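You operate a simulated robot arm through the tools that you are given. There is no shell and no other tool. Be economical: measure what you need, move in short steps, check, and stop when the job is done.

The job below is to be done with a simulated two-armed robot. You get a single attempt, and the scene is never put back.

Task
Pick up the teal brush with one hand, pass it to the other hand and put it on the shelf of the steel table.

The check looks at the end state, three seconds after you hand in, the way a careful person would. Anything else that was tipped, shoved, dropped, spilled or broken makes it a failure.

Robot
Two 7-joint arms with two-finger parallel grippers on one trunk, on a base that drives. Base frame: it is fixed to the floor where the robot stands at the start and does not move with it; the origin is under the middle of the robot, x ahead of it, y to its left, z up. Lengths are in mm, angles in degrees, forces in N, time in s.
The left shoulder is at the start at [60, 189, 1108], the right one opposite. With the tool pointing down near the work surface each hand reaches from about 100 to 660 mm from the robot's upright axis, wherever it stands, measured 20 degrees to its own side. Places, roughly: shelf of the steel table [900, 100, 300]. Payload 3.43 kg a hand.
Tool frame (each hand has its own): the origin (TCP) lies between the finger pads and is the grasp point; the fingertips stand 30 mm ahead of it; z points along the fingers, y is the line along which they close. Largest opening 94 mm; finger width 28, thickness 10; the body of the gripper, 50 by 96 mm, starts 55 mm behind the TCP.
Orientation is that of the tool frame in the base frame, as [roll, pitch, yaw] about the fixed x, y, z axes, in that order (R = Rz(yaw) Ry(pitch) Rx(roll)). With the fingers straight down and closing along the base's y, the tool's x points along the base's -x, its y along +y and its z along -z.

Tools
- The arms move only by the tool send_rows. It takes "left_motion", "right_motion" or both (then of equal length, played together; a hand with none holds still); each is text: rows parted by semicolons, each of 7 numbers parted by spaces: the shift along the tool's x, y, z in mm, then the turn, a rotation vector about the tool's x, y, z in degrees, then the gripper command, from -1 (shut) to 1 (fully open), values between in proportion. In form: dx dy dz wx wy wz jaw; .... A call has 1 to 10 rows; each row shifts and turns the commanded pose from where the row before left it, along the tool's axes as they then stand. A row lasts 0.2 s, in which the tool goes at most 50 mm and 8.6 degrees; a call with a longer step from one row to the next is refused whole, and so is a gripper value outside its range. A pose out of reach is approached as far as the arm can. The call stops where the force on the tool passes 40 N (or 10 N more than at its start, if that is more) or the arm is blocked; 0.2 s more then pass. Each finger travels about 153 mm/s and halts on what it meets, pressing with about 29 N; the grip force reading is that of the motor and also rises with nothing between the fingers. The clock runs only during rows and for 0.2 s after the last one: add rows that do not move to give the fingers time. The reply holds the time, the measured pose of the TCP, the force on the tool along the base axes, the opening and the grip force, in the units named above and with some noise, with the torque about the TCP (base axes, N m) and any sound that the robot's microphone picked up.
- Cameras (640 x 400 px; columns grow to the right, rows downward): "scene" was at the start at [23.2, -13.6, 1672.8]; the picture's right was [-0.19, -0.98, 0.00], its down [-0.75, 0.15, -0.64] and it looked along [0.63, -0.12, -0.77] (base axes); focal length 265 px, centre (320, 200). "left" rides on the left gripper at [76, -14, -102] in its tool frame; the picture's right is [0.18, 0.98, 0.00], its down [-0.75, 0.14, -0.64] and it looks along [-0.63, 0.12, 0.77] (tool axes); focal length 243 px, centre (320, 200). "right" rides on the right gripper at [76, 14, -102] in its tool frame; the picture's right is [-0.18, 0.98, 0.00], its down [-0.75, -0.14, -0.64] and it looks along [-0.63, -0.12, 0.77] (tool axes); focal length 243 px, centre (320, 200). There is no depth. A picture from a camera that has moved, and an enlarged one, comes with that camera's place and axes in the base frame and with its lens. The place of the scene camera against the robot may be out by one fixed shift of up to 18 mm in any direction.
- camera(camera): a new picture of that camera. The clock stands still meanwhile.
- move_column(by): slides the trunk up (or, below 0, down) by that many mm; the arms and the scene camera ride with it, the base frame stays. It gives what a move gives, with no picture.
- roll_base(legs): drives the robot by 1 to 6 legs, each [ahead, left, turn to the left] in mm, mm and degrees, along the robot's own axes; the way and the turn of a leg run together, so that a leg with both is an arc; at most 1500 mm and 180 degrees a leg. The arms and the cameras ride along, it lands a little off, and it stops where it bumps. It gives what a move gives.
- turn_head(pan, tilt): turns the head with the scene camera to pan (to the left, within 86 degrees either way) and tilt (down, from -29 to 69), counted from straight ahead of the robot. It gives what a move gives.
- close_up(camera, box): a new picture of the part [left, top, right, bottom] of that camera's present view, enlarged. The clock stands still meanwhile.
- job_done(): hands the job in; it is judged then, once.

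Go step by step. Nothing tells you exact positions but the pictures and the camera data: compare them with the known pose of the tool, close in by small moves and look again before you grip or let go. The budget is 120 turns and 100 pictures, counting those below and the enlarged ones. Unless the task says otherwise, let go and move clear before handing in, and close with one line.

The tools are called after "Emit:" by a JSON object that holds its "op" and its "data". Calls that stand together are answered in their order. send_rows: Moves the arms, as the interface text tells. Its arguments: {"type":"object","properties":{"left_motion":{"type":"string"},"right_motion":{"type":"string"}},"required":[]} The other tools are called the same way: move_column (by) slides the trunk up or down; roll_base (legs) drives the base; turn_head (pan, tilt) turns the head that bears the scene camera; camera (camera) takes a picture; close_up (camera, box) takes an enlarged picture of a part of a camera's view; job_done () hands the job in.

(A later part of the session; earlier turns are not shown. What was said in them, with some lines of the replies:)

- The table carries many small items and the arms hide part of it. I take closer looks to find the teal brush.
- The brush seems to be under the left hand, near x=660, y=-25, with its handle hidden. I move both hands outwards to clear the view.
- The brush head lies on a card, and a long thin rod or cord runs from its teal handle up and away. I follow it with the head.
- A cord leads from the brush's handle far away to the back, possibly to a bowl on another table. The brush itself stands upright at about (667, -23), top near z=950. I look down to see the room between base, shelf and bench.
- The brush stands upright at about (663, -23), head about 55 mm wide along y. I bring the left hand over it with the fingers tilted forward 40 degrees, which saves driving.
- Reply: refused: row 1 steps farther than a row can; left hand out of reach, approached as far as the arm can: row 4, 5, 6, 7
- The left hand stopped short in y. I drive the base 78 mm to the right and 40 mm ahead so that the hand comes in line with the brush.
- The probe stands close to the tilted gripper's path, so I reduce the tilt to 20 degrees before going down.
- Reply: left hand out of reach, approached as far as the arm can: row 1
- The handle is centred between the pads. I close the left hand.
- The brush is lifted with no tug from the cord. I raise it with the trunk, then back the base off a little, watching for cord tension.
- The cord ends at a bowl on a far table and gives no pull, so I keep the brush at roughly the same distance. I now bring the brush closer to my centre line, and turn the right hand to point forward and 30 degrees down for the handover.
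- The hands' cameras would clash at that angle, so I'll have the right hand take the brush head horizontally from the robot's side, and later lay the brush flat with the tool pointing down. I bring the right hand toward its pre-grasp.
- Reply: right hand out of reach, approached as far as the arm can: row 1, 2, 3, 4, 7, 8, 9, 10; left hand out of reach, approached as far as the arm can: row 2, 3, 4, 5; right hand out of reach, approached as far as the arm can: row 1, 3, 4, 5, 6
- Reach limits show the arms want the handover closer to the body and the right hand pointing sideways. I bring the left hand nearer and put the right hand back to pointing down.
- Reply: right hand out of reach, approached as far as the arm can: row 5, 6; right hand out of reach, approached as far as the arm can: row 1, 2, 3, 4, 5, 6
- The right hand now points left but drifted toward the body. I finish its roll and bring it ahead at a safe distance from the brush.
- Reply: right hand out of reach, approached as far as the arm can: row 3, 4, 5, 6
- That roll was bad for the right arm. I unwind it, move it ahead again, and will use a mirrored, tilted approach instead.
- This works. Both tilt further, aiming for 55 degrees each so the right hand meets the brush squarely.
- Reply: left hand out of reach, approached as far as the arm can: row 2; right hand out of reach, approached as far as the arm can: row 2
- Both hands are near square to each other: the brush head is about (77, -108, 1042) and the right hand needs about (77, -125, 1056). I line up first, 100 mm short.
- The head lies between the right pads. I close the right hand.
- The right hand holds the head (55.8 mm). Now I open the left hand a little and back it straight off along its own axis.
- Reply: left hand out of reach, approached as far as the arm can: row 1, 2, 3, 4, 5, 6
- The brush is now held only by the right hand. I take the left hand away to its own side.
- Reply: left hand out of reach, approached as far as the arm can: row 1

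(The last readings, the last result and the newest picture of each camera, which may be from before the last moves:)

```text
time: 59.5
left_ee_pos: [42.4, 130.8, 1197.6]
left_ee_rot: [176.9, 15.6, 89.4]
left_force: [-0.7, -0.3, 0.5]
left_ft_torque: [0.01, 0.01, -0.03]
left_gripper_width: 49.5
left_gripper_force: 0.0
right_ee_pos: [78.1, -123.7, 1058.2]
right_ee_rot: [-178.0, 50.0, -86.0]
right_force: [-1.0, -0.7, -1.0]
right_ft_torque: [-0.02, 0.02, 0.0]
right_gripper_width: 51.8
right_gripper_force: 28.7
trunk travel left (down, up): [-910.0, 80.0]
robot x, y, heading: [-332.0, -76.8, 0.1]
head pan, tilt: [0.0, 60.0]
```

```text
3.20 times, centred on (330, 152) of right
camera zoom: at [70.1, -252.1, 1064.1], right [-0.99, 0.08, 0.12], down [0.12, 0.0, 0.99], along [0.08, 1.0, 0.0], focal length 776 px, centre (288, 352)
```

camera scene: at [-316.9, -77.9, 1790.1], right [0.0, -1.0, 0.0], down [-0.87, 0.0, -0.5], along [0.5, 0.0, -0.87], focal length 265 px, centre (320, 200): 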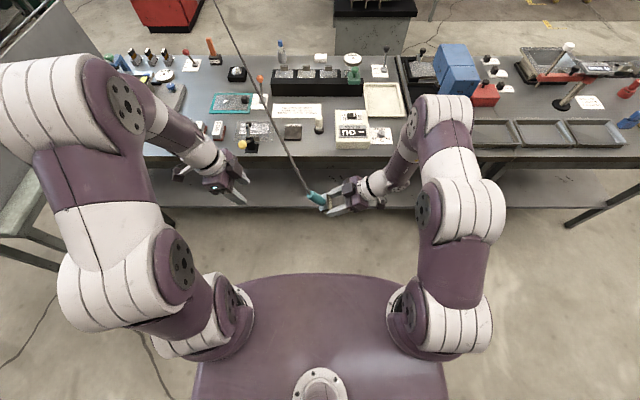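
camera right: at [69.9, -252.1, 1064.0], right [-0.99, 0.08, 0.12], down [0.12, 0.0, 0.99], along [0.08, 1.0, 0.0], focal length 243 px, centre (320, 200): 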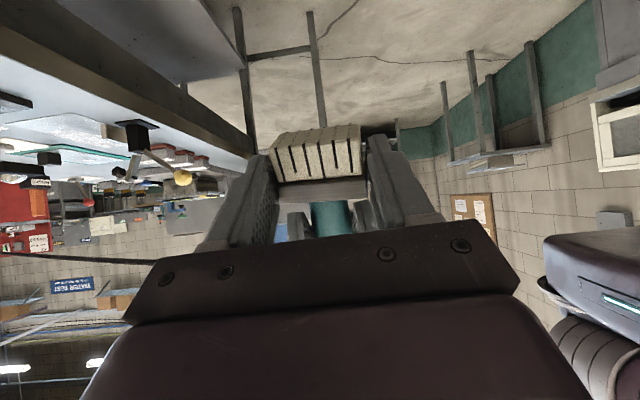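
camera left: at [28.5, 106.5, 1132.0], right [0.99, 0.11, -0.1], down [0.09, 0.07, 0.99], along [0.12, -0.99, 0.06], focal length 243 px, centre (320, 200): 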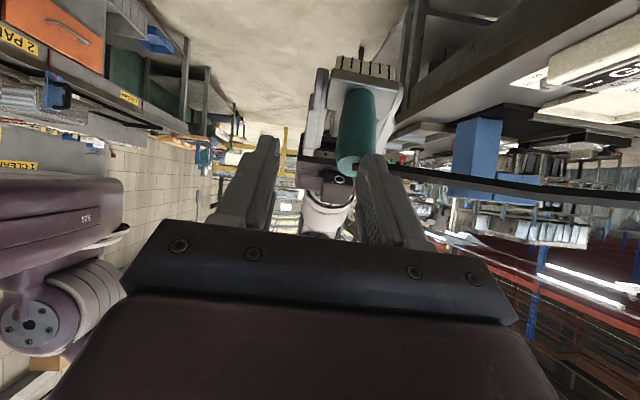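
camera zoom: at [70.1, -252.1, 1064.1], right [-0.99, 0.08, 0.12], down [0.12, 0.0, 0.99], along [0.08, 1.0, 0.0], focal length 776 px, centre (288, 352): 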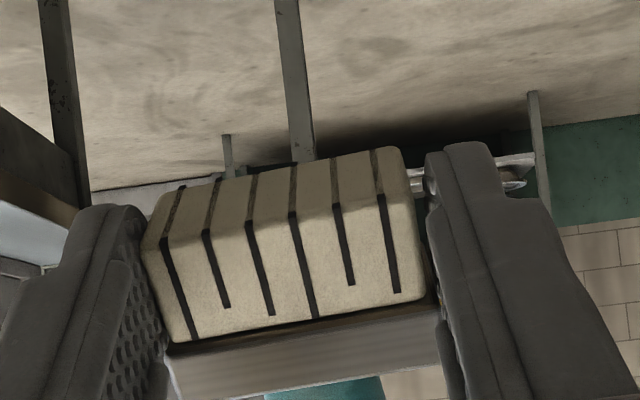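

The grip is steady. I turn the right hand to point down (brush then lies level, handle to the left), then start lowering the trunk in stages, watching the cord.

Emit:
{"op": "send_rows", "data": {"right_motion": "0 0 0 0 7.1 0 -1;0 0 0 0 7.1 0 -1;0 0 0 0 7.1 0 -1;0 0 0 0 7.1 0 -1;0 0 0 0 7.1 0 -1;0 0 0 0 7.1 0 -1;0 0 0 0 7.1 0 -1;0 0 0 0 0 0 -1"}}

Emit:
{"op": "move_column", "data": {"by": -200}}

Emit:
{"op": "camera", "data": {"camera": "scene"}}

Emit:
{"op": "close_up", "data": {"camera": "right", "box": [220, 70, 440, 215]}}

```text
time: 61.4
left_ee_pos: [43.7, 129.2, 1197.4]
left_ee_rot: [176.9, 15.6, 89.3]
left_force: [-0.2, 0.3, -0.7]
left_ft_torque: [0.02, 0.0, 0.01]
left_gripper_width: 49.3
left_gripper_force: 0.0
right_ee_pos: [78.5, -123.4, 1057.0]
right_ee_rot: [-178.6, 0.4, -87.4]
right_force: [-0.2, -0.6, -0.7]
right_ft_torque: [-0.03, -0.02, 0.02]
right_gripper_width: 51.8
right_gripper_force: 29.1
trunk travel left (down, up): [-910.0, 80.0]
robot x, y, heading: [-330.4, -80.3, 0.3]
head pan, tilt: [0.0, 60.0]
```

```text
time: 63.5
left_ee_pos: [43.4, 129.6, 998.2]
left_ee_rot: [176.9, 15.5, 89.3]
left_force: [-0.3, 0.2, 0.2]
left_ft_torque: [-0.04, 0.03, -0.03]
left_gripper_width: 49.5
left_gripper_force: 0.1
right_ee_pos: [78.2, -124.1, 857.2]
right_ee_rot: [-178.7, 0.4, -87.6]
right_force: [0.0, 0.7, -1.4]
right_ft_torque: [-0.03, -0.01, -0.04]
right_gripper_width: 51.6
right_gripper_force: 28.7
trunk travel left (down, up): [-710.0, 280.0]
robot x, y, heading: [-333.2, -81.1, 0.2]
head pan, tilt: [0.0, 60.0]
```

```text
31 pictures are left
camera scene: at [-317.9, -78.7, 1590.2], right [0.0, -1.0, 0.0], down [-0.87, 0.0, -0.5], along [0.5, 0.0, -0.87], focal length 265 px, centre (320, 200)
```

scene: 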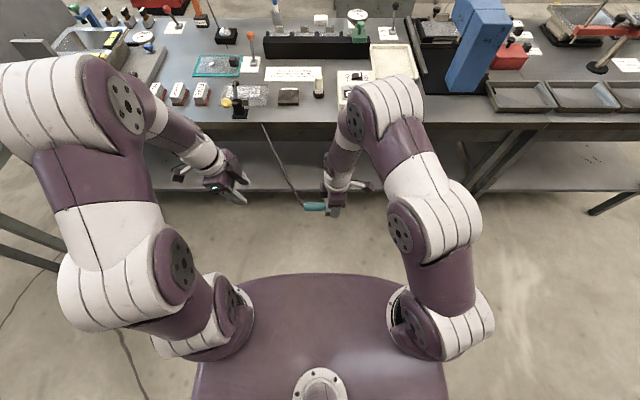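

```text
2.76 times, centred on (330, 142) of right
camera zoom: at [65.6, -201.5, 958.4], right [-0.99, 0.14, -0.02], down [0.09, 0.75, 0.65], along [0.11, 0.64, -0.76], focal length 669 px, centre (292, 359)
```

zoom: 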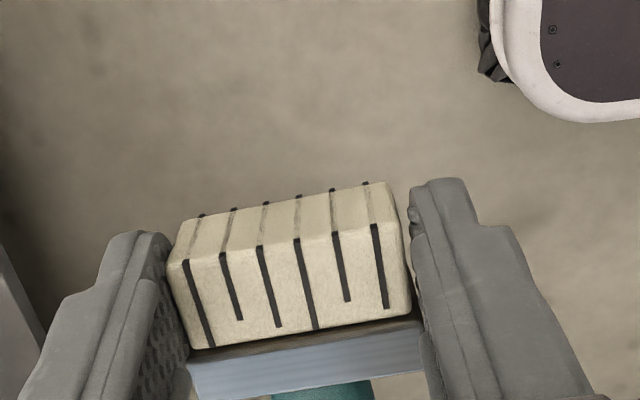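

The cord passes visually clean below the table edge with no pull or disturbance. I lower further, retract the left hand, and reach the right hand out ahead.

Emit:
{"op": "move_column", "data": {"by": -400}}

Emit:
{"op": "send_rows", "data": {"left_motion": "0 -20 0 0 0 0 0;0 -20 0 0 0 0 0;0 -20 0 0 0 0 0;0 -20 0 0 0 0 0;0 0 0 0 0 0 0", "right_motion": "0 -20 -17 0 0 0 -1;0 -20 -17 0 0 0 -1;0 -20 -17 0 0 0 -1;0 -20 -17 0 0 0 -1;0 0 0 0 0 0 -1"}}

Emit:
{"op": "turn_head", "data": {"pan": 0, "tilt": 40}}

Emit:
{"op": "camera", "data": {"camera": "scene"}}

Emit:
{"op": "camera", "data": {"camera": "right"}}

```text
time: 67.3
left_ee_pos: [43.5, 129.5, 597.5]
left_ee_rot: [177.0, 15.6, 89.3]
left_force: [-0.4, -0.3, -0.6]
left_ft_torque: [0.01, 0.0, 0.03]
left_gripper_width: 49.5
left_gripper_force: 0.0
right_ee_pos: [79.3, -123.5, 457.6]
right_ee_rot: [-178.8, 0.4, -87.5]
right_force: [-0.3, -0.5, -1.9]
right_ft_torque: [-0.03, -0.01, 0.03]
right_gripper_width: 51.5
right_gripper_force: 29.5
trunk travel left (down, up): [-310.0, 680.0]
robot x, y, heading: [-334.1, -79.8, 0.0]
head pan, tilt: [0.0, 60.0]
```

```text
time: 68.5
left_ee_pos: [-36.8, 129.0, 594.2]
left_ee_rot: [176.9, 15.6, 89.3]
left_force: [-0.3, 0.1, 0.4]
left_ft_torque: [0.01, -0.01, -0.04]
left_gripper_width: 47.0
left_gripper_force: 0.1
right_ee_pos: [155.0, -121.9, 527.0]
right_ee_rot: [-178.8, 0.5, -87.5]
right_force: [-0.5, 0.1, -0.6]
right_ft_torque: [-0.04, -0.03, -0.02]
right_gripper_width: 51.2
right_gripper_force: 28.9
trunk travel left (down, up): [-310.0, 680.0]
robot x, y, heading: [-333.3, -81.2, 0.2]
head pan, tilt: [0.0, 60.0]
```

```text
time: 69.4
left_ee_pos: [-36.3, 129.1, 593.3]
left_ee_rot: [177.0, 15.7, 89.5]
left_force: [-0.2, 0.3, -0.1]
left_ft_torque: [0.03, 0.02, 0.0]
left_gripper_width: 46.9
left_gripper_force: 0.1
right_ee_pos: [155.6, -122.0, 525.6]
right_ee_rot: [-178.7, 0.4, -87.4]
right_force: [-0.2, 1.2, -1.8]
right_ft_torque: [-0.02, -0.02, 0.01]
right_gripper_width: 51.2
right_gripper_force: 29.4
trunk travel left (down, up): [-310.0, 680.0]
robot x, y, heading: [-335.3, -78.9, 0.4]
head pan, tilt: [0.0, 40.0]
```

```text
29 pictures are left
camera scene: at [-299.5, -78.6, 1216.8], right [0.0, -1.0, 0.0], down [-0.64, 0.0, -0.77], along [0.77, 0.0, -0.64], focal length 265 px, centre (320, 200)
```

scene: 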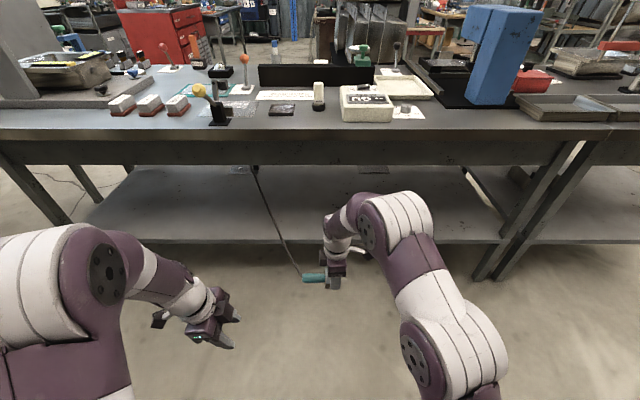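

```text
28 pictures are left
camera right: at [142.6, -199.8, 627.8], right [-0.99, 0.14, -0.02], down [0.09, 0.75, 0.65], along [0.11, 0.64, -0.76], focal length 243 px, centre (320, 200)
```

right: 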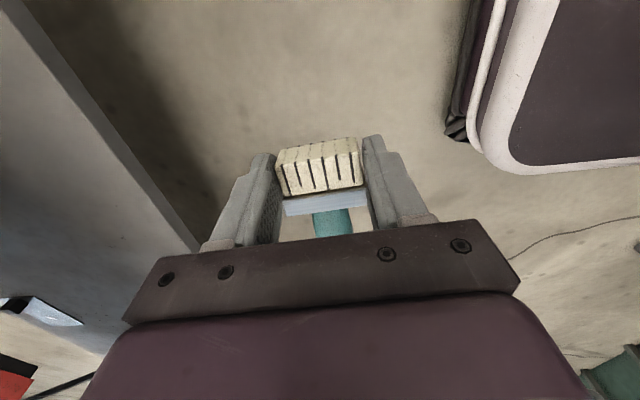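

The apron's lower edge is near z=760 and the shelf front near x=450–490. I extend the right arm 80 mm ahead (which lowers its elbow), and lower a bit more.

Emit:
{"op": "send_rows", "data": {"right_motion": "0 -20 0 0 0 0 -1;0 -20 0 0 0 0 -1;0 -20 0 0 0 0 -1;0 -20 0 0 0 0 -1;0 0 0 0 0 0 -1"}}

Emit:
{"op": "move_column", "data": {"by": -100}}

Emit:
{"op": "camera", "data": {"camera": "scene"}}

Emit:
{"op": "camera", "data": {"camera": "right"}}

```text
time: 70.6
left_ee_pos: [-37.1, 128.7, 594.2]
left_ee_rot: [176.8, 15.5, 89.4]
left_force: [0.1, -0.4, 0.3]
left_ft_torque: [0.04, 0.04, 0.02]
left_gripper_width: 47.1
left_gripper_force: 0.1
right_ee_pos: [236.6, -118.9, 528.2]
right_ee_rot: [-178.8, 0.4, -87.5]
right_force: [-0.4, 0.2, -0.8]
right_ft_torque: [-0.02, -0.02, 0.01]
right_gripper_width: 51.2
right_gripper_force: 28.6
trunk travel left (down, up): [-310.0, 680.0]
robot x, y, heading: [-332.2, -77.8, 0.0]
head pan, tilt: [0.0, 40.0]
```

```text
time: 71.9
left_ee_pos: [-36.7, 129.1, 495.4]
left_ee_rot: [177.0, 15.6, 89.4]
left_force: [0.3, 0.0, 0.2]
left_ft_torque: [0.06, 0.05, 0.01]
left_gripper_width: 47.2
left_gripper_force: 0.1
right_ee_pos: [236.0, -118.1, 427.9]
right_ee_rot: [-178.7, 0.3, -87.5]
right_force: [0.5, 0.2, -1.2]
right_ft_torque: [-0.02, -0.01, 0.01]
right_gripper_width: 51.1
right_gripper_force: 28.9
trunk travel left (down, up): [-210.0, 780.0]
robot x, y, heading: [-330.2, -78.1, -0.1]
head pan, tilt: [0.0, 40.0]
```

```text
27 pictures are left
camera scene: at [-299.6, -78.6, 1116.9], right [0.0, -1.0, 0.0], down [-0.64, 0.0, -0.77], along [0.77, 0.0, -0.64], focal length 265 px, centre (320, 200)
```

scene: 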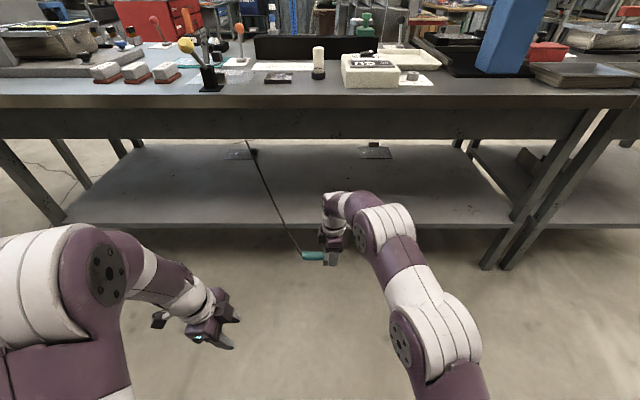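

```text
26 pictures are left
camera right: at [223.7, -195.8, 530.6], right [-0.99, 0.14, -0.02], down [0.09, 0.75, 0.65], along [0.11, 0.64, -0.76], focal length 243 px, centre (320, 200)
```

right: 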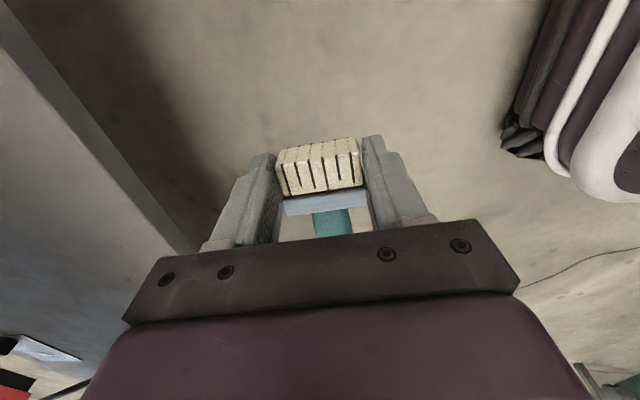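

Emit:
{"op": "close_up", "data": {"camera": "scene", "box": [200, 120, 400, 270]}}

Emit:
{"op": "close_up", "data": {"camera": "right", "box": [0, 0, 240, 250]}}

```text
2.67 times, centred on (300, 195) of scene
camera zoom: at [-299.6, -78.6, 1116.9], right [0.0, -1.0, 0.0], down [-0.64, 0.0, -0.77], along [0.77, 0.0, -0.64], focal length 706 px, centre (373, 213)
```

zoom: 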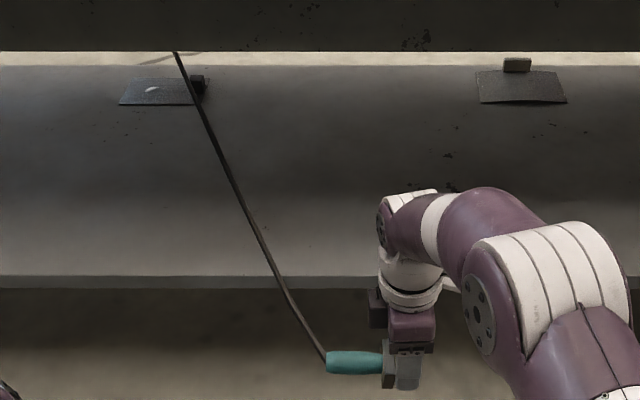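

```text
1.60 times, centred on (120, 125) of right
camera zoom: at [223.7, -195.8, 530.6], right [-0.99, 0.14, -0.02], down [0.09, 0.75, 0.65], along [0.11, 0.64, -0.76], focal length 388 px, centre (640, 320)
```

zoom: 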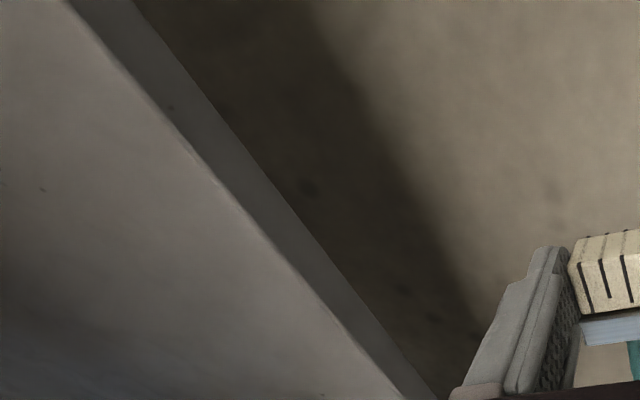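

The shelf's front edge is near x=500–520, z≈300. To keep the elbow below the apron I lower the trunk more while raising the hand relative to it.

Emit:
{"op": "send_rows", "data": {"right_motion": "0 0 -20 0 0 0 -1;0 0 -20 0 0 0 -1;0 0 -20 0 0 0 -1;0 0 -20 0 0 0 -1;0 0 -20 0 0 0 -1;0 0 0 0 0 0 -1"}}

Emit:
{"op": "move_column", "data": {"by": -130}}

Emit:
{"op": "camera", "data": {"camera": "scene"}}

```text
time: 73.3
left_ee_pos: [-37.1, 128.9, 494.4]
left_ee_rot: [176.9, 15.7, 89.4]
left_force: [0.1, 0.5, 0.7]
left_ft_torque: [-0.01, 0.01, 0.0]
left_gripper_width: 46.7
left_gripper_force: 0.0
right_ee_pos: [210.3, -125.9, 510.4]
right_ee_rot: [-178.7, 0.4, -87.5]
right_force: [0.0, 0.6, -1.5]
right_ft_torque: [-0.03, 0.03, -0.01]
right_gripper_width: 51.3
right_gripper_force: 28.9
right hand out of reach, approached as far as the arm can: row 3, 4, 5
trunk travel left (down, up): [-210.0, 780.0]
robot x, y, heading: [-336.0, -76.8, -0.1]
head pan, tilt: [0.0, 40.0]
```

```text
time: 74.9
left_ee_pos: [-36.7, 129.1, 363.9]
left_ee_rot: [176.8, 15.5, 89.4]
left_force: [-0.8, 0.6, -0.3]
left_ft_torque: [-0.01, -0.01, 0.04]
left_gripper_width: 46.9
left_gripper_force: 0.0
right_ee_pos: [211.3, -125.2, 380.6]
right_ee_rot: [-178.7, 0.4, -87.4]
right_force: [-0.1, -0.2, -1.1]
right_ft_torque: [-0.03, 0.01, -0.02]
right_gripper_width: 51.0
right_gripper_force: 28.9
trunk travel left (down, up): [-80.0, 910.0]
robot x, y, heading: [-333.2, -80.6, -0.0]
head pan, tilt: [0.0, 40.0]
```

```text
23 pictures are left
camera scene: at [-299.5, -78.6, 986.9], right [0.0, -1.0, 0.0], down [-0.64, 0.0, -0.77], along [0.77, 0.0, -0.64], focal length 265 px, centre (320, 200)
```

scene: 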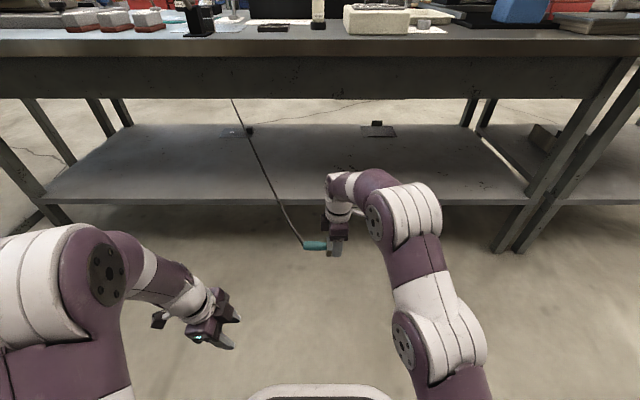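

Emit:
{"op": "close_up", "data": {"camera": "right", "box": [0, 0, 240, 250]}}

Emit:
{"op": "close_up", "data": {"camera": "left", "box": [320, 0, 640, 260]}}

```text
1.60 times, centred on (120, 125) of right
camera zoom: at [197.6, -204.1, 481.5], right [-0.99, 0.14, -0.02], down [0.09, 0.75, 0.65], along [0.11, 0.64, -0.76], focal length 388 px, centre (640, 320)
```

zoom: 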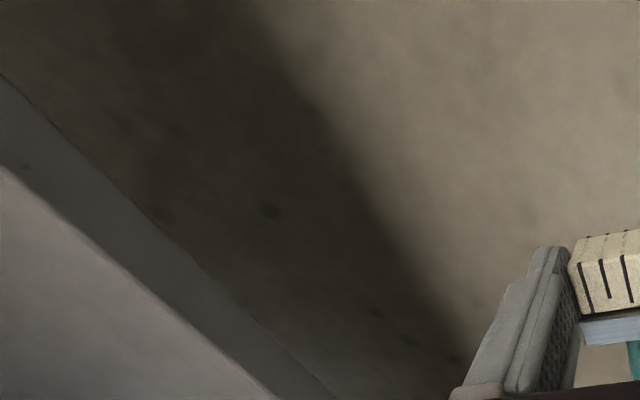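

```text
1.54 times, centred on (480, 130) of left
camera zoom: at [-56.4, 228.9, 440.2], right [0.98, 0.18, 0.0], down [0.1, -0.55, 0.83], along [0.15, -0.81, -0.56], focal length 373 px, centre (74, 308)
```

zoom: 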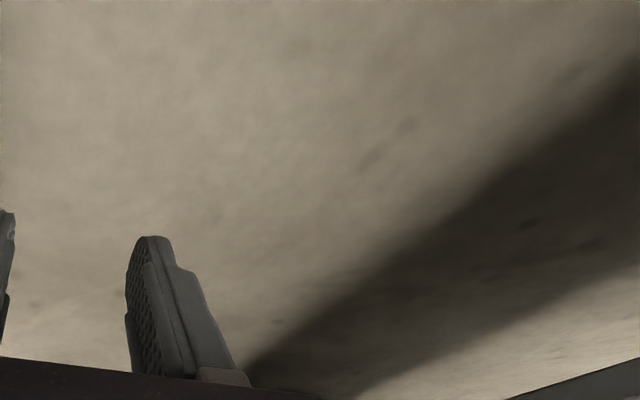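

From the hand camera the shelf is at z≈335 with its front edge at x≈453. I raise 30 mm for clearance and drive in halfway, then look.

Emit:
{"op": "move_column", "data": {"by": 30}}

Emit:
{"op": "roll_base", "data": {"legs": [[170, 0, 0]]}}

Emit:
{"op": "camera", "data": {"camera": "scene"}}

Emit:
{"op": "camera", "data": {"camera": "right"}}

```text
time: 75.6
left_ee_pos: [-36.7, 128.7, 393.5]
left_ee_rot: [176.9, 15.7, 89.4]
left_force: [0.0, 0.5, 0.0]
left_ft_torque: [-0.03, 0.01, -0.03]
left_gripper_width: 46.8
left_gripper_force: 0.0
right_ee_pos: [210.1, -126.1, 409.4]
right_ee_rot: [-178.8, 0.4, -87.5]
right_force: [0.6, -1.1, -1.7]
right_ft_torque: [-0.04, 0.05, 0.0]
right_gripper_width: 51.0
right_gripper_force: 28.2
trunk travel left (down, up): [-110.0, 880.0]
robot x, y, heading: [-334.9, -80.9, 0.1]
head pan, tilt: [0.0, 40.0]
```

```text
time: 77.1
left_ee_pos: [129.5, 129.7, 394.9]
left_ee_rot: [176.9, 15.6, 89.4]
left_force: [-0.3, -0.2, 0.8]
left_ft_torque: [-0.02, -0.03, 0.02]
left_gripper_width: 47.1
left_gripper_force: 0.0
right_ee_pos: [377.3, -124.6, 409.8]
right_ee_rot: [-178.7, 0.5, -87.5]
right_force: [-0.2, 0.0, -0.5]
right_ft_torque: [-0.03, 0.01, -0.04]
right_gripper_width: 49.2
right_gripper_force: 28.7
trunk travel left (down, up): [-110.0, 880.0]
robot x, y, heading: [-166.3, -78.4, 0.1]
head pan, tilt: [0.0, 40.0]
```

```text
20 pictures are left
camera scene: at [-133.0, -78.1, 1016.9], right [0.0, -1.0, 0.0], down [-0.64, 0.0, -0.77], along [0.77, 0.0, -0.64], focal length 265 px, centre (320, 200)
```

scene: 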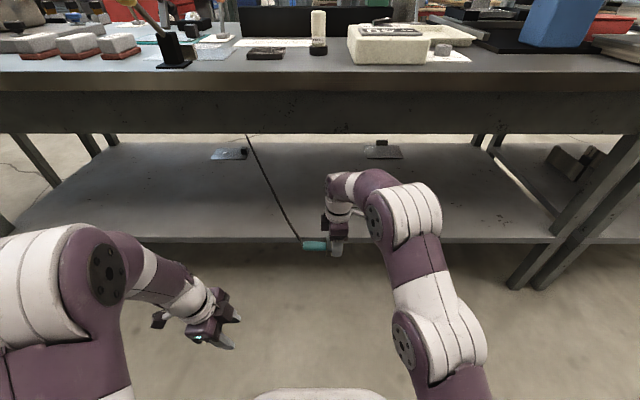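

```text
19 pictures are left
camera right: at [364.3, -202.8, 511.4], right [-0.99, 0.14, -0.02], down [0.09, 0.75, 0.65], along [0.11, 0.64, -0.76], focal length 243 px, centre (320, 200)
```

right: 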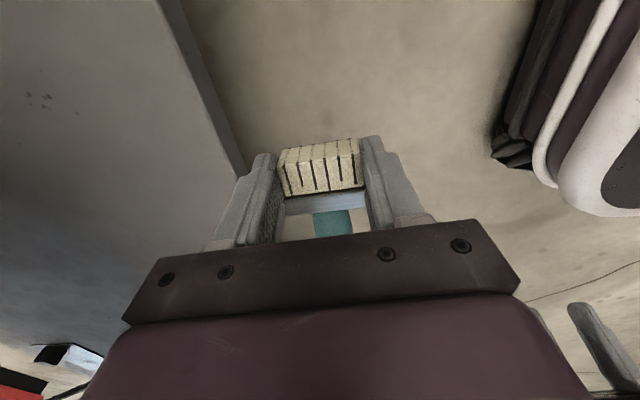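

Shelf height checks out at about 330, edge at about x=460. I drive in the remaining way.

Emit:
{"op": "roll_base", "data": {"legs": [[175, 0, 0]]}}

Emit:
{"op": "camera", "data": {"camera": "scene"}}

Emit:
{"op": "camera", "data": {"camera": "right"}}

```text
time: 78.6
left_ee_pos: [301.9, 130.7, 395.3]
left_ee_rot: [176.3, 15.4, 89.3]
left_force: [0.2, 0.0, -0.5]
left_ft_torque: [0.01, -0.01, 0.01]
left_gripper_width: 47.1
left_gripper_force: 0.2
right_ee_pos: [543.0, -124.4, 405.7]
right_ee_rot: [-179.4, 0.2, -87.1]
right_force: [0.1, -0.4, -1.2]
right_ft_torque: [-0.05, 0.0, 0.0]
right_gripper_width: 49.1
right_gripper_force: 29.0
trunk travel left (down, up): [-110.0, 880.0]
robot x, y, heading: [13.4, -78.3, 0.1]
head pan, tilt: [0.0, 40.0]
```

```text
18 pictures are left
camera scene: at [32.9, -79.0, 1015.3], right [0.0, -1.0, 0.0], down [-0.64, 0.0, -0.77], along [0.77, 0.0, -0.64], focal length 265 px, centre (320, 200)
```

scene: 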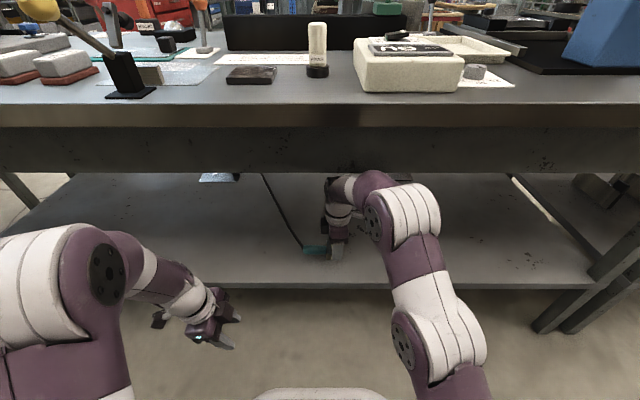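

```text
17 pictures are left
camera right: at [531.6, -202.0, 508.0], right [-0.99, 0.14, -0.01], down [0.1, 0.76, 0.65], along [0.1, 0.64, -0.76], focal length 243 px, centre (320, 200)
```

right: 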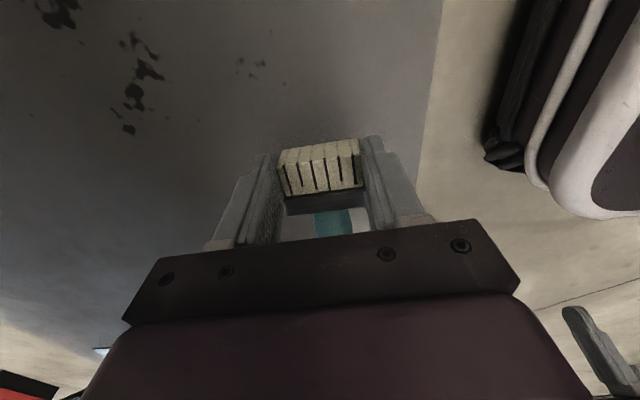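

Emit:
{"op": "send_rows", "data": {"right_motion": "0 0 0 0 0 0 -1;0 0 0 0 0 0 -1"}}

Emit:
{"op": "close_up", "data": {"camera": "scene", "box": [240, 120, 480, 300]}}

```text
time: 79.2
left_ee_pos: [301.4, 129.7, 395.1]
left_ee_rot: [176.7, 15.6, 89.4]
left_force: [0.1, 0.2, -0.4]
left_ft_torque: [0.01, 0.03, 0.01]
left_gripper_width: 47.0
left_gripper_force: 0.2
right_ee_pos: [543.3, -124.5, 403.2]
right_ee_rot: [-179.9, 0.1, -87.2]
right_force: [0.3, 0.7, -0.9]
right_ft_torque: [-0.03, 0.0, -0.02]
right_gripper_width: 49.2
right_gripper_force: 29.0
trunk travel left (down, up): [-110.0, 880.0]
robot x, y, heading: [5.9, -78.4, 0.2]
head pan, tilt: [0.0, 40.0]
```

```text
2.22 times, centred on (360, 210) of scene
camera zoom: at [37.7, -78.4, 1017.0], right [0.0, -1.0, 0.0], down [-0.64, 0.0, -0.77], along [0.77, 0.0, -0.64], focal length 588 px, centre (231, 178)
```

zoom: 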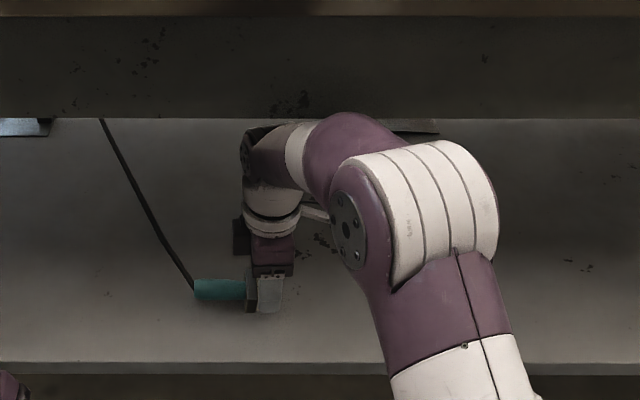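

The right arm seems to be lightly touching the apron from below (the hand sank a few mm). I lower the trunk 25 mm, which relieves that and nears the shelf.

Emit:
{"op": "move_column", "data": {"by": -25}}

Emit:
{"op": "close_up", "data": {"camera": "scene", "box": [240, 120, 480, 300]}}

Emit:
{"op": "close_up", "data": {"camera": "right", "box": [220, 90, 440, 230]}}

```text
time: 79.9
left_ee_pos: [304.9, 131.1, 369.6]
left_ee_rot: [176.9, 15.5, 89.6]
left_force: [0.3, 0.5, 0.0]
left_ft_torque: [0.03, 0.04, 0.04]
left_gripper_width: 46.9
left_gripper_force: 0.0
right_ee_pos: [546.4, -124.1, 378.4]
right_ee_rot: [-179.9, 0.0, -87.2]
right_force: [-0.6, 0.2, -0.5]
right_ft_torque: [-0.05, 0.02, 0.02]
right_gripper_width: 48.8
right_gripper_force: 28.6
trunk travel left (down, up): [-85.0, 905.0]
robot x, y, heading: [8.7, -79.2, 0.2]
head pan, tilt: [0.0, 40.0]
```

```text
2.22 times, centred on (360, 210) of scene
camera zoom: at [42.3, -77.4, 992.1], right [0.0, -1.0, 0.0], down [-0.64, 0.0, -0.77], along [0.77, 0.0, -0.64], focal length 588 px, centre (231, 178)
```

zoom: 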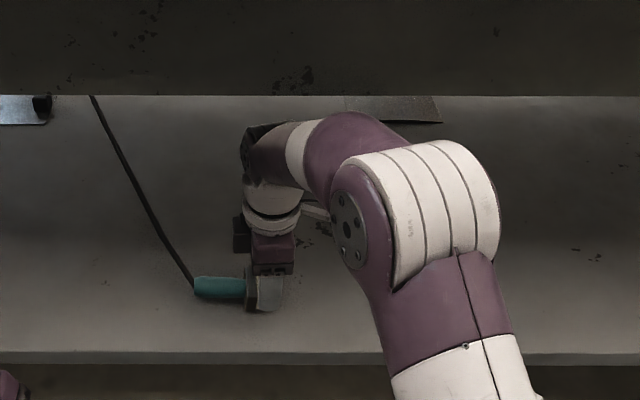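

```text
2.86 times, centred on (330, 160) of right
camera zoom: at [536.4, -201.2, 480.6], right [-0.99, 0.14, 0.0], down [0.1, 0.76, 0.64], along [0.09, 0.64, -0.76], focal length 693 px, centre (291, 314)
```

zoom: 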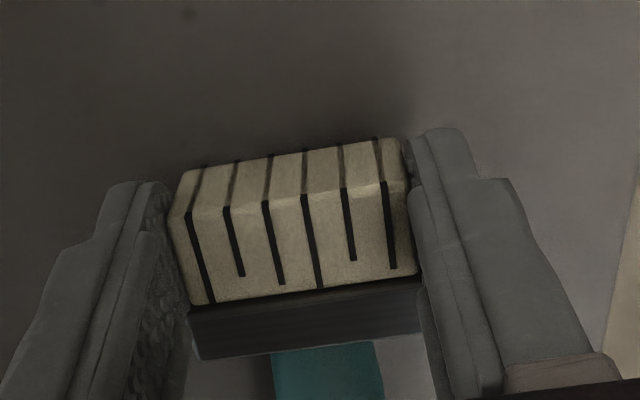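

Clear of the apron now. I lower in small steps with the arm until I feel the shelf.

Emit:
{"op": "send_rows", "data": {"right_motion": "0 0 4 0 0 0 -1;0 0 3 0 0 0 -1;0 0 0 0 0 0 -1"}}

Emit:
{"op": "send_rows", "data": {"right_motion": "0 0 3 0 0 0 -1;0 0 0 0 0 0 -1"}}

Emit:
{"op": "close_up", "data": {"camera": "right", "box": [220, 90, 440, 230]}}

```text
time: 80.7
left_ee_pos: [303.1, 131.2, 368.0]
left_ee_rot: [176.9, 15.6, 89.6]
left_force: [0.0, -0.4, 0.7]
left_ft_torque: [0.01, -0.01, 0.0]
left_gripper_width: 47.2
left_gripper_force: 0.1
right_ee_pos: [546.3, -123.0, 370.7]
right_ee_rot: [-179.8, 0.1, -87.3]
right_force: [0.3, -0.2, 1.6]
right_ft_torque: [-0.08, -0.1, -0.04]
right_gripper_width: 49.3
right_gripper_force: 29.0
trunk travel left (down, up): [-85.0, 905.0]
robot x, y, heading: [12.1, -75.1, 0.1]
head pan, tilt: [0.0, 40.0]
```

```text
time: 81.3
left_ee_pos: [303.1, 131.3, 369.3]
left_ee_rot: [176.8, 15.6, 89.4]
left_force: [-0.5, 0.2, 0.0]
left_ft_torque: [0.01, 0.02, 0.04]
left_gripper_width: 46.9
left_gripper_force: 0.0
right_ee_pos: [544.7, -123.3, 370.0]
right_ee_rot: [-179.5, 0.1, -87.2]
right_force: [-1.4, -1.2, 22.9]
right_ft_torque: [-0.22, 0.14, 0.0]
right_gripper_width: 49.4
right_gripper_force: 28.4
trunk travel left (down, up): [-85.0, 905.0]
robot x, y, heading: [5.5, -79.5, 0.5]
head pan, tilt: [0.0, 40.0]
```

```text
2.86 times, centred on (330, 160) of right
camera zoom: at [535.2, -200.5, 472.9], right [-0.99, 0.14, -0.01], down [0.1, 0.76, 0.64], along [0.09, 0.64, -0.76], focal length 693 px, centre (291, 314)
```

zoom: 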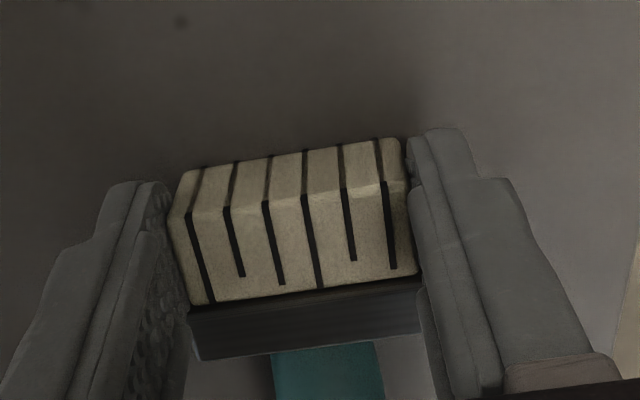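

The brush rests on the shelf (contact force). I ease 2 mm, open, and then slide the hand away sideways, off the bristle end.

Emit:
{"op": "send_rows", "data": {"right_motion": "0 0 -2 0 0 0 -1;0 0 0 0 0 0 0.3;0 0 0 0 0 0 0.9;0 0 0 0 0 0 0.9;0 0 0 0 0 0 0.9"}}

Emit:
{"op": "camera", "data": {"camera": "right"}}

Emit:
{"op": "close_up", "data": {"camera": "scene", "box": [240, 120, 480, 300]}}

```text
time: 82.5
left_ee_pos: [305.0, 130.4, 368.7]
left_ee_rot: [176.9, 15.6, 89.6]
left_force: [0.4, 0.4, -0.6]
left_ft_torque: [-0.04, 0.0, 0.02]
left_gripper_width: 47.3
left_gripper_force: 0.1
right_ee_pos: [545.4, -125.1, 369.1]
right_ee_rot: [-179.9, 0.1, -87.2]
right_force: [0.4, 0.3, 0.2]
right_ft_torque: [0.0, -0.02, -0.02]
right_gripper_width: 89.5
right_gripper_force: 0.1
trunk travel left (down, up): [-85.0, 905.0]
robot x, y, heading: [6.6, -77.6, 0.3]
head pan, tilt: [0.0, 40.0]
```

```text
12 pictures are left
camera right: at [535.4, -200.9, 471.9], right [-0.99, 0.14, 0.0], down [0.1, 0.76, 0.64], along [0.09, 0.64, -0.77], focal length 243 px, centre (320, 200)
```

right: 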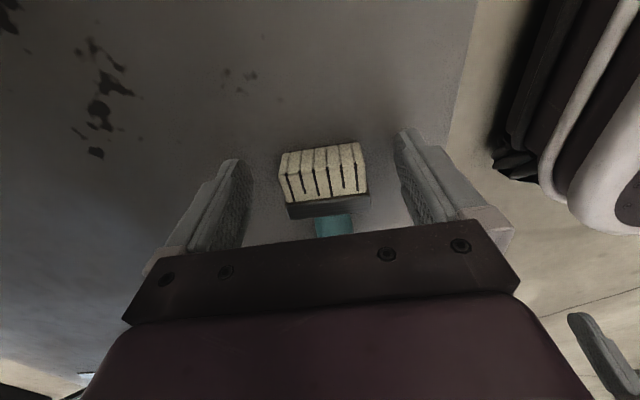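

```text
2.22 times, centred on (360, 210) of scene
camera zoom: at [41.7, -77.3, 991.9], right [0.0, -1.0, 0.0], down [-0.64, 0.0, -0.77], along [0.77, 0.0, -0.64], focal length 588 px, centre (231, 178)
```

zoom: 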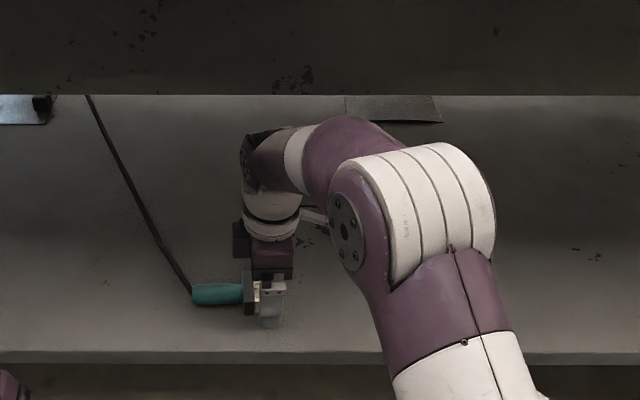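

Emit:
{"op": "send_rows", "data": {"right_motion": "20 0 0 0 0 0 0.9;20 0 0 0 0 0 0.9;20 0 0 0 0 0 0.9;20 0 0 0 0 0 0.9;0 0 0 0 0 0 0.9"}}

Emit:
{"op": "camera", "data": {"camera": "right"}}

```text
time: 83.7
left_ee_pos: [303.9, 132.4, 367.9]
left_ee_rot: [176.9, 15.6, 89.4]
left_force: [-0.4, 0.4, -0.1]
left_ft_torque: [0.02, 0.02, -0.01]
left_gripper_width: 46.9
left_gripper_force: 0.1
right_ee_pos: [551.1, -205.0, 372.1]
right_ee_rot: [-179.9, 0.0, -87.2]
right_force: [-0.2, -0.1, -0.2]
right_ft_torque: [-0.03, -0.02, -0.04]
right_gripper_width: 89.3
right_gripper_force: 0.0
trunk travel left (down, up): [-85.0, 905.0]
robot x, y, heading: [10.6, -78.7, 0.2]
head pan, tilt: [0.0, 40.0]
```

```text
10 pictures are left
camera right: at [540.9, -282.6, 472.8], right [-0.99, 0.14, 0.0], down [0.1, 0.76, 0.64], along [0.09, 0.64, -0.77], focal length 243 px, centre (320, 200)
```

right: 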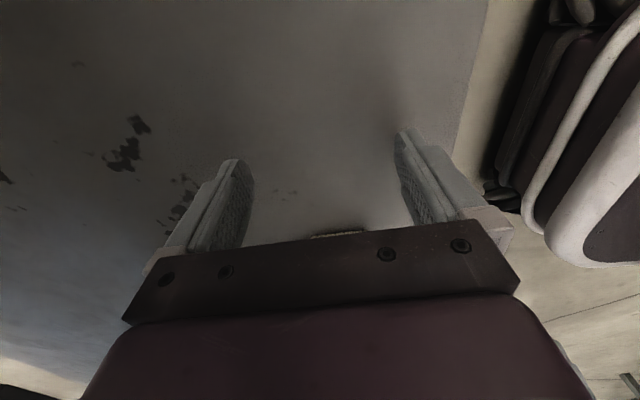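

The hand is clear of the brush. I raise it 8 mm and drive straight back out.

Emit:
{"op": "send_rows", "data": {"right_motion": "0 0 -8 0 0 0 0.9;0 0 0 0 0 0 0.9"}}

Emit:
{"op": "roll_base", "data": {"legs": [[-380, 0, 0]]}}

Emit:
{"op": "camera", "data": {"camera": "scene"}}

Emit:
{"op": "close_up", "data": {"camera": "scene", "box": [200, 120, 400, 245]}}

```text
time: 84.3
left_ee_pos: [304.7, 129.8, 368.6]
left_ee_rot: [176.9, 15.6, 89.5]
left_force: [-0.6, 0.2, -0.1]
left_ft_torque: [-0.01, 0.02, 0.05]
left_gripper_width: 46.9
left_gripper_force: 0.0
right_ee_pos: [549.9, -205.1, 377.0]
right_ee_rot: [-179.9, 0.2, -87.2]
right_force: [0.2, 1.0, -0.7]
right_ft_torque: [0.03, 0.0, -0.02]
right_gripper_width: 89.5
right_gripper_force: 0.1
trunk travel left (down, up): [-85.0, 905.0]
robot x, y, heading: [9.6, -79.8, 0.4]
head pan, tilt: [0.0, 40.0]
```

```text
time: 86.7
left_ee_pos: [-78.4, 128.8, 368.5]
left_ee_rot: [177.0, 15.6, 89.4]
left_force: [-0.6, -0.1, 0.8]
left_ft_torque: [0.02, -0.01, 0.01]
left_gripper_width: 46.8
left_gripper_force: 0.0
right_ee_pos: [166.4, -207.7, 379.3]
right_ee_rot: [-180.0, 0.0, -87.4]
right_force: [-0.2, 0.5, 0.2]
right_ft_torque: [0.0, 0.01, 0.01]
right_gripper_width: 89.0
right_gripper_force: 0.0
trunk travel left (down, up): [-85.0, 905.0]
robot x, y, heading: [-373.7, -76.1, -0.0]
head pan, tilt: [0.0, 40.0]
```

```text
9 pictures are left
camera scene: at [-342.3, -78.4, 991.9], right [0.0, -1.0, 0.0], down [-0.64, 0.0, -0.77], along [0.77, 0.0, -0.64], focal length 265 px, centre (320, 200)
```

scene: 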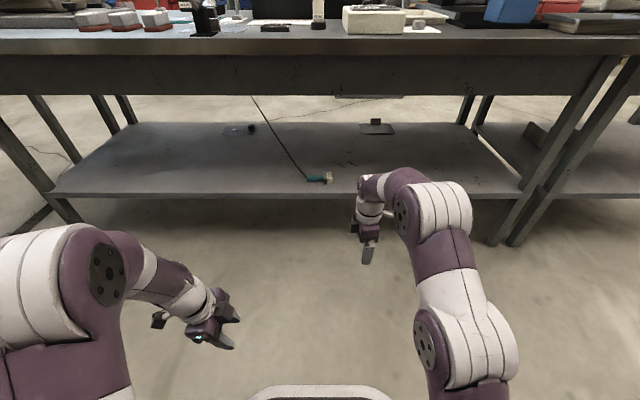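

```text
3.20 times, centred on (300, 182) of scene
camera zoom: at [-342.3, -78.4, 991.9], right [0.0, -1.0, 0.0], down [-0.64, 0.0, -0.77], along [0.77, 0.0, -0.64], focal length 847 px, centre (384, 256)
```

zoom: 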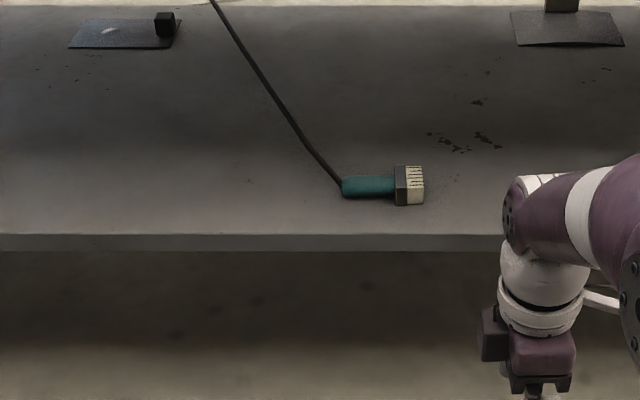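

The brush lies on the shelf. I raise the trunk to check that the bench top is undisturbed.

Emit:
{"op": "move_column", "data": {"by": 600}}

Emit:
{"op": "camera", "data": {"camera": "scene"}}

Emit:
{"op": "close_up", "data": {"camera": "scene", "box": [80, 0, 480, 200]}}

```text
refused: 600 is not a number from -400 to 400
```

```text
7 pictures are left
camera scene: at [-342.3, -78.4, 991.9], right [0.0, -1.0, 0.0], down [-0.64, 0.0, -0.77], along [0.77, 0.0, -0.64], focal length 265 px, centre (320, 200)
```

scene: 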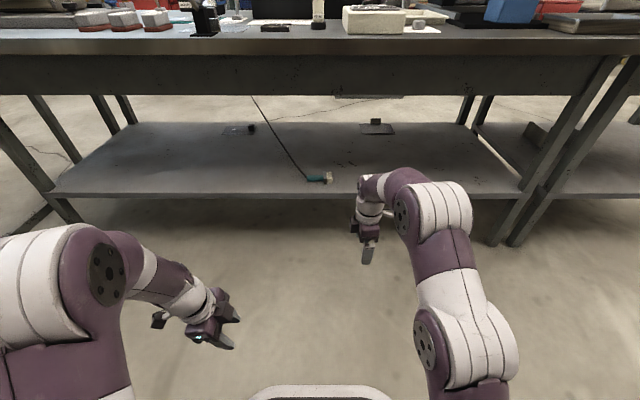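

```text
1.60 times, centred on (280, 100) of scene
camera zoom: at [-342.3, -78.4, 991.9], right [0.0, -1.0, 0.0], down [-0.64, 0.0, -0.77], along [0.77, 0.0, -0.64], focal length 424 px, centre (384, 360)
```

zoom: 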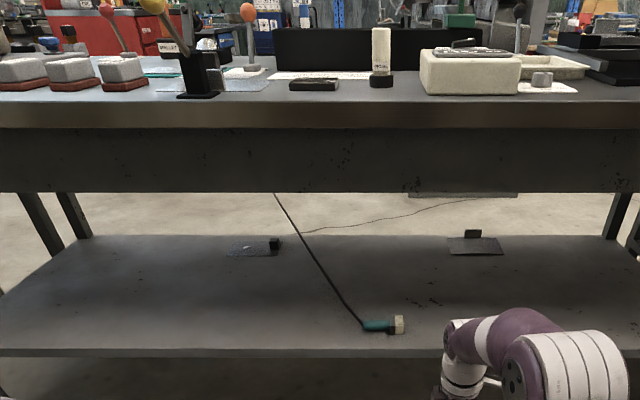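

Emit:
{"op": "move_column", "data": {"by": 400}}

Emit:
{"op": "close_up", "data": {"camera": "scene", "box": [60, 20, 540, 260]}}

```text
time: 90.5
left_ee_pos: [-78.5, 129.5, 768.5]
left_ee_rot: [176.8, 15.7, 89.4]
left_force: [0.3, -0.2, -0.8]
left_ft_torque: [0.01, 0.04, 0.02]
left_gripper_width: 46.9
left_gripper_force: 0.0
right_ee_pos: [164.7, -207.1, 778.3]
right_ee_rot: [180.0, 0.1, -87.4]
right_force: [0.4, 1.2, -0.2]
right_ft_torque: [0.03, -0.03, 0.02]
right_gripper_width: 89.3
right_gripper_force: 0.1
trunk travel left (down, up): [-485.0, 505.0]
robot x, y, heading: [-378.4, -82.5, 0.2]
head pan, tilt: [0.0, 40.0]
```

```text
1.33 times, centred on (300, 140) of scene
camera zoom: at [-342.2, -78.4, 1391.8], right [0.0, -1.0, 0.0], down [-0.64, 0.0, -0.77], along [0.77, 0.0, -0.64], focal length 353 px, centre (347, 280)
```

zoom: 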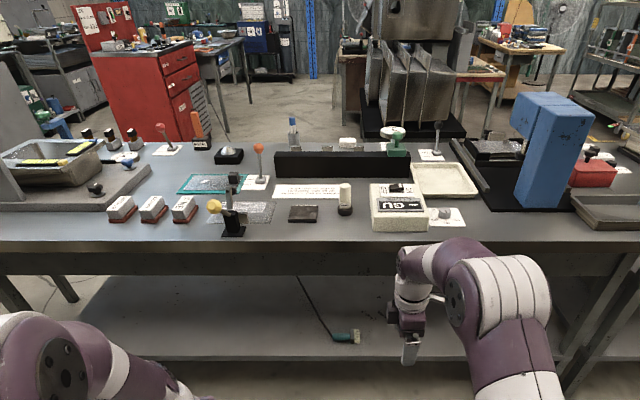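

The bench top looks the same as at the start, and the brush lies on the shelf with both hands clear.

Emit:
{"op": "job_done", "data": {}}

```text
The job is handed in.
```

The teal brush was picked up with the left hand, passed to the right hand and laid on the shelf of the steel table. Both hands are clear, and the bench top looked unchanged in the last picture.
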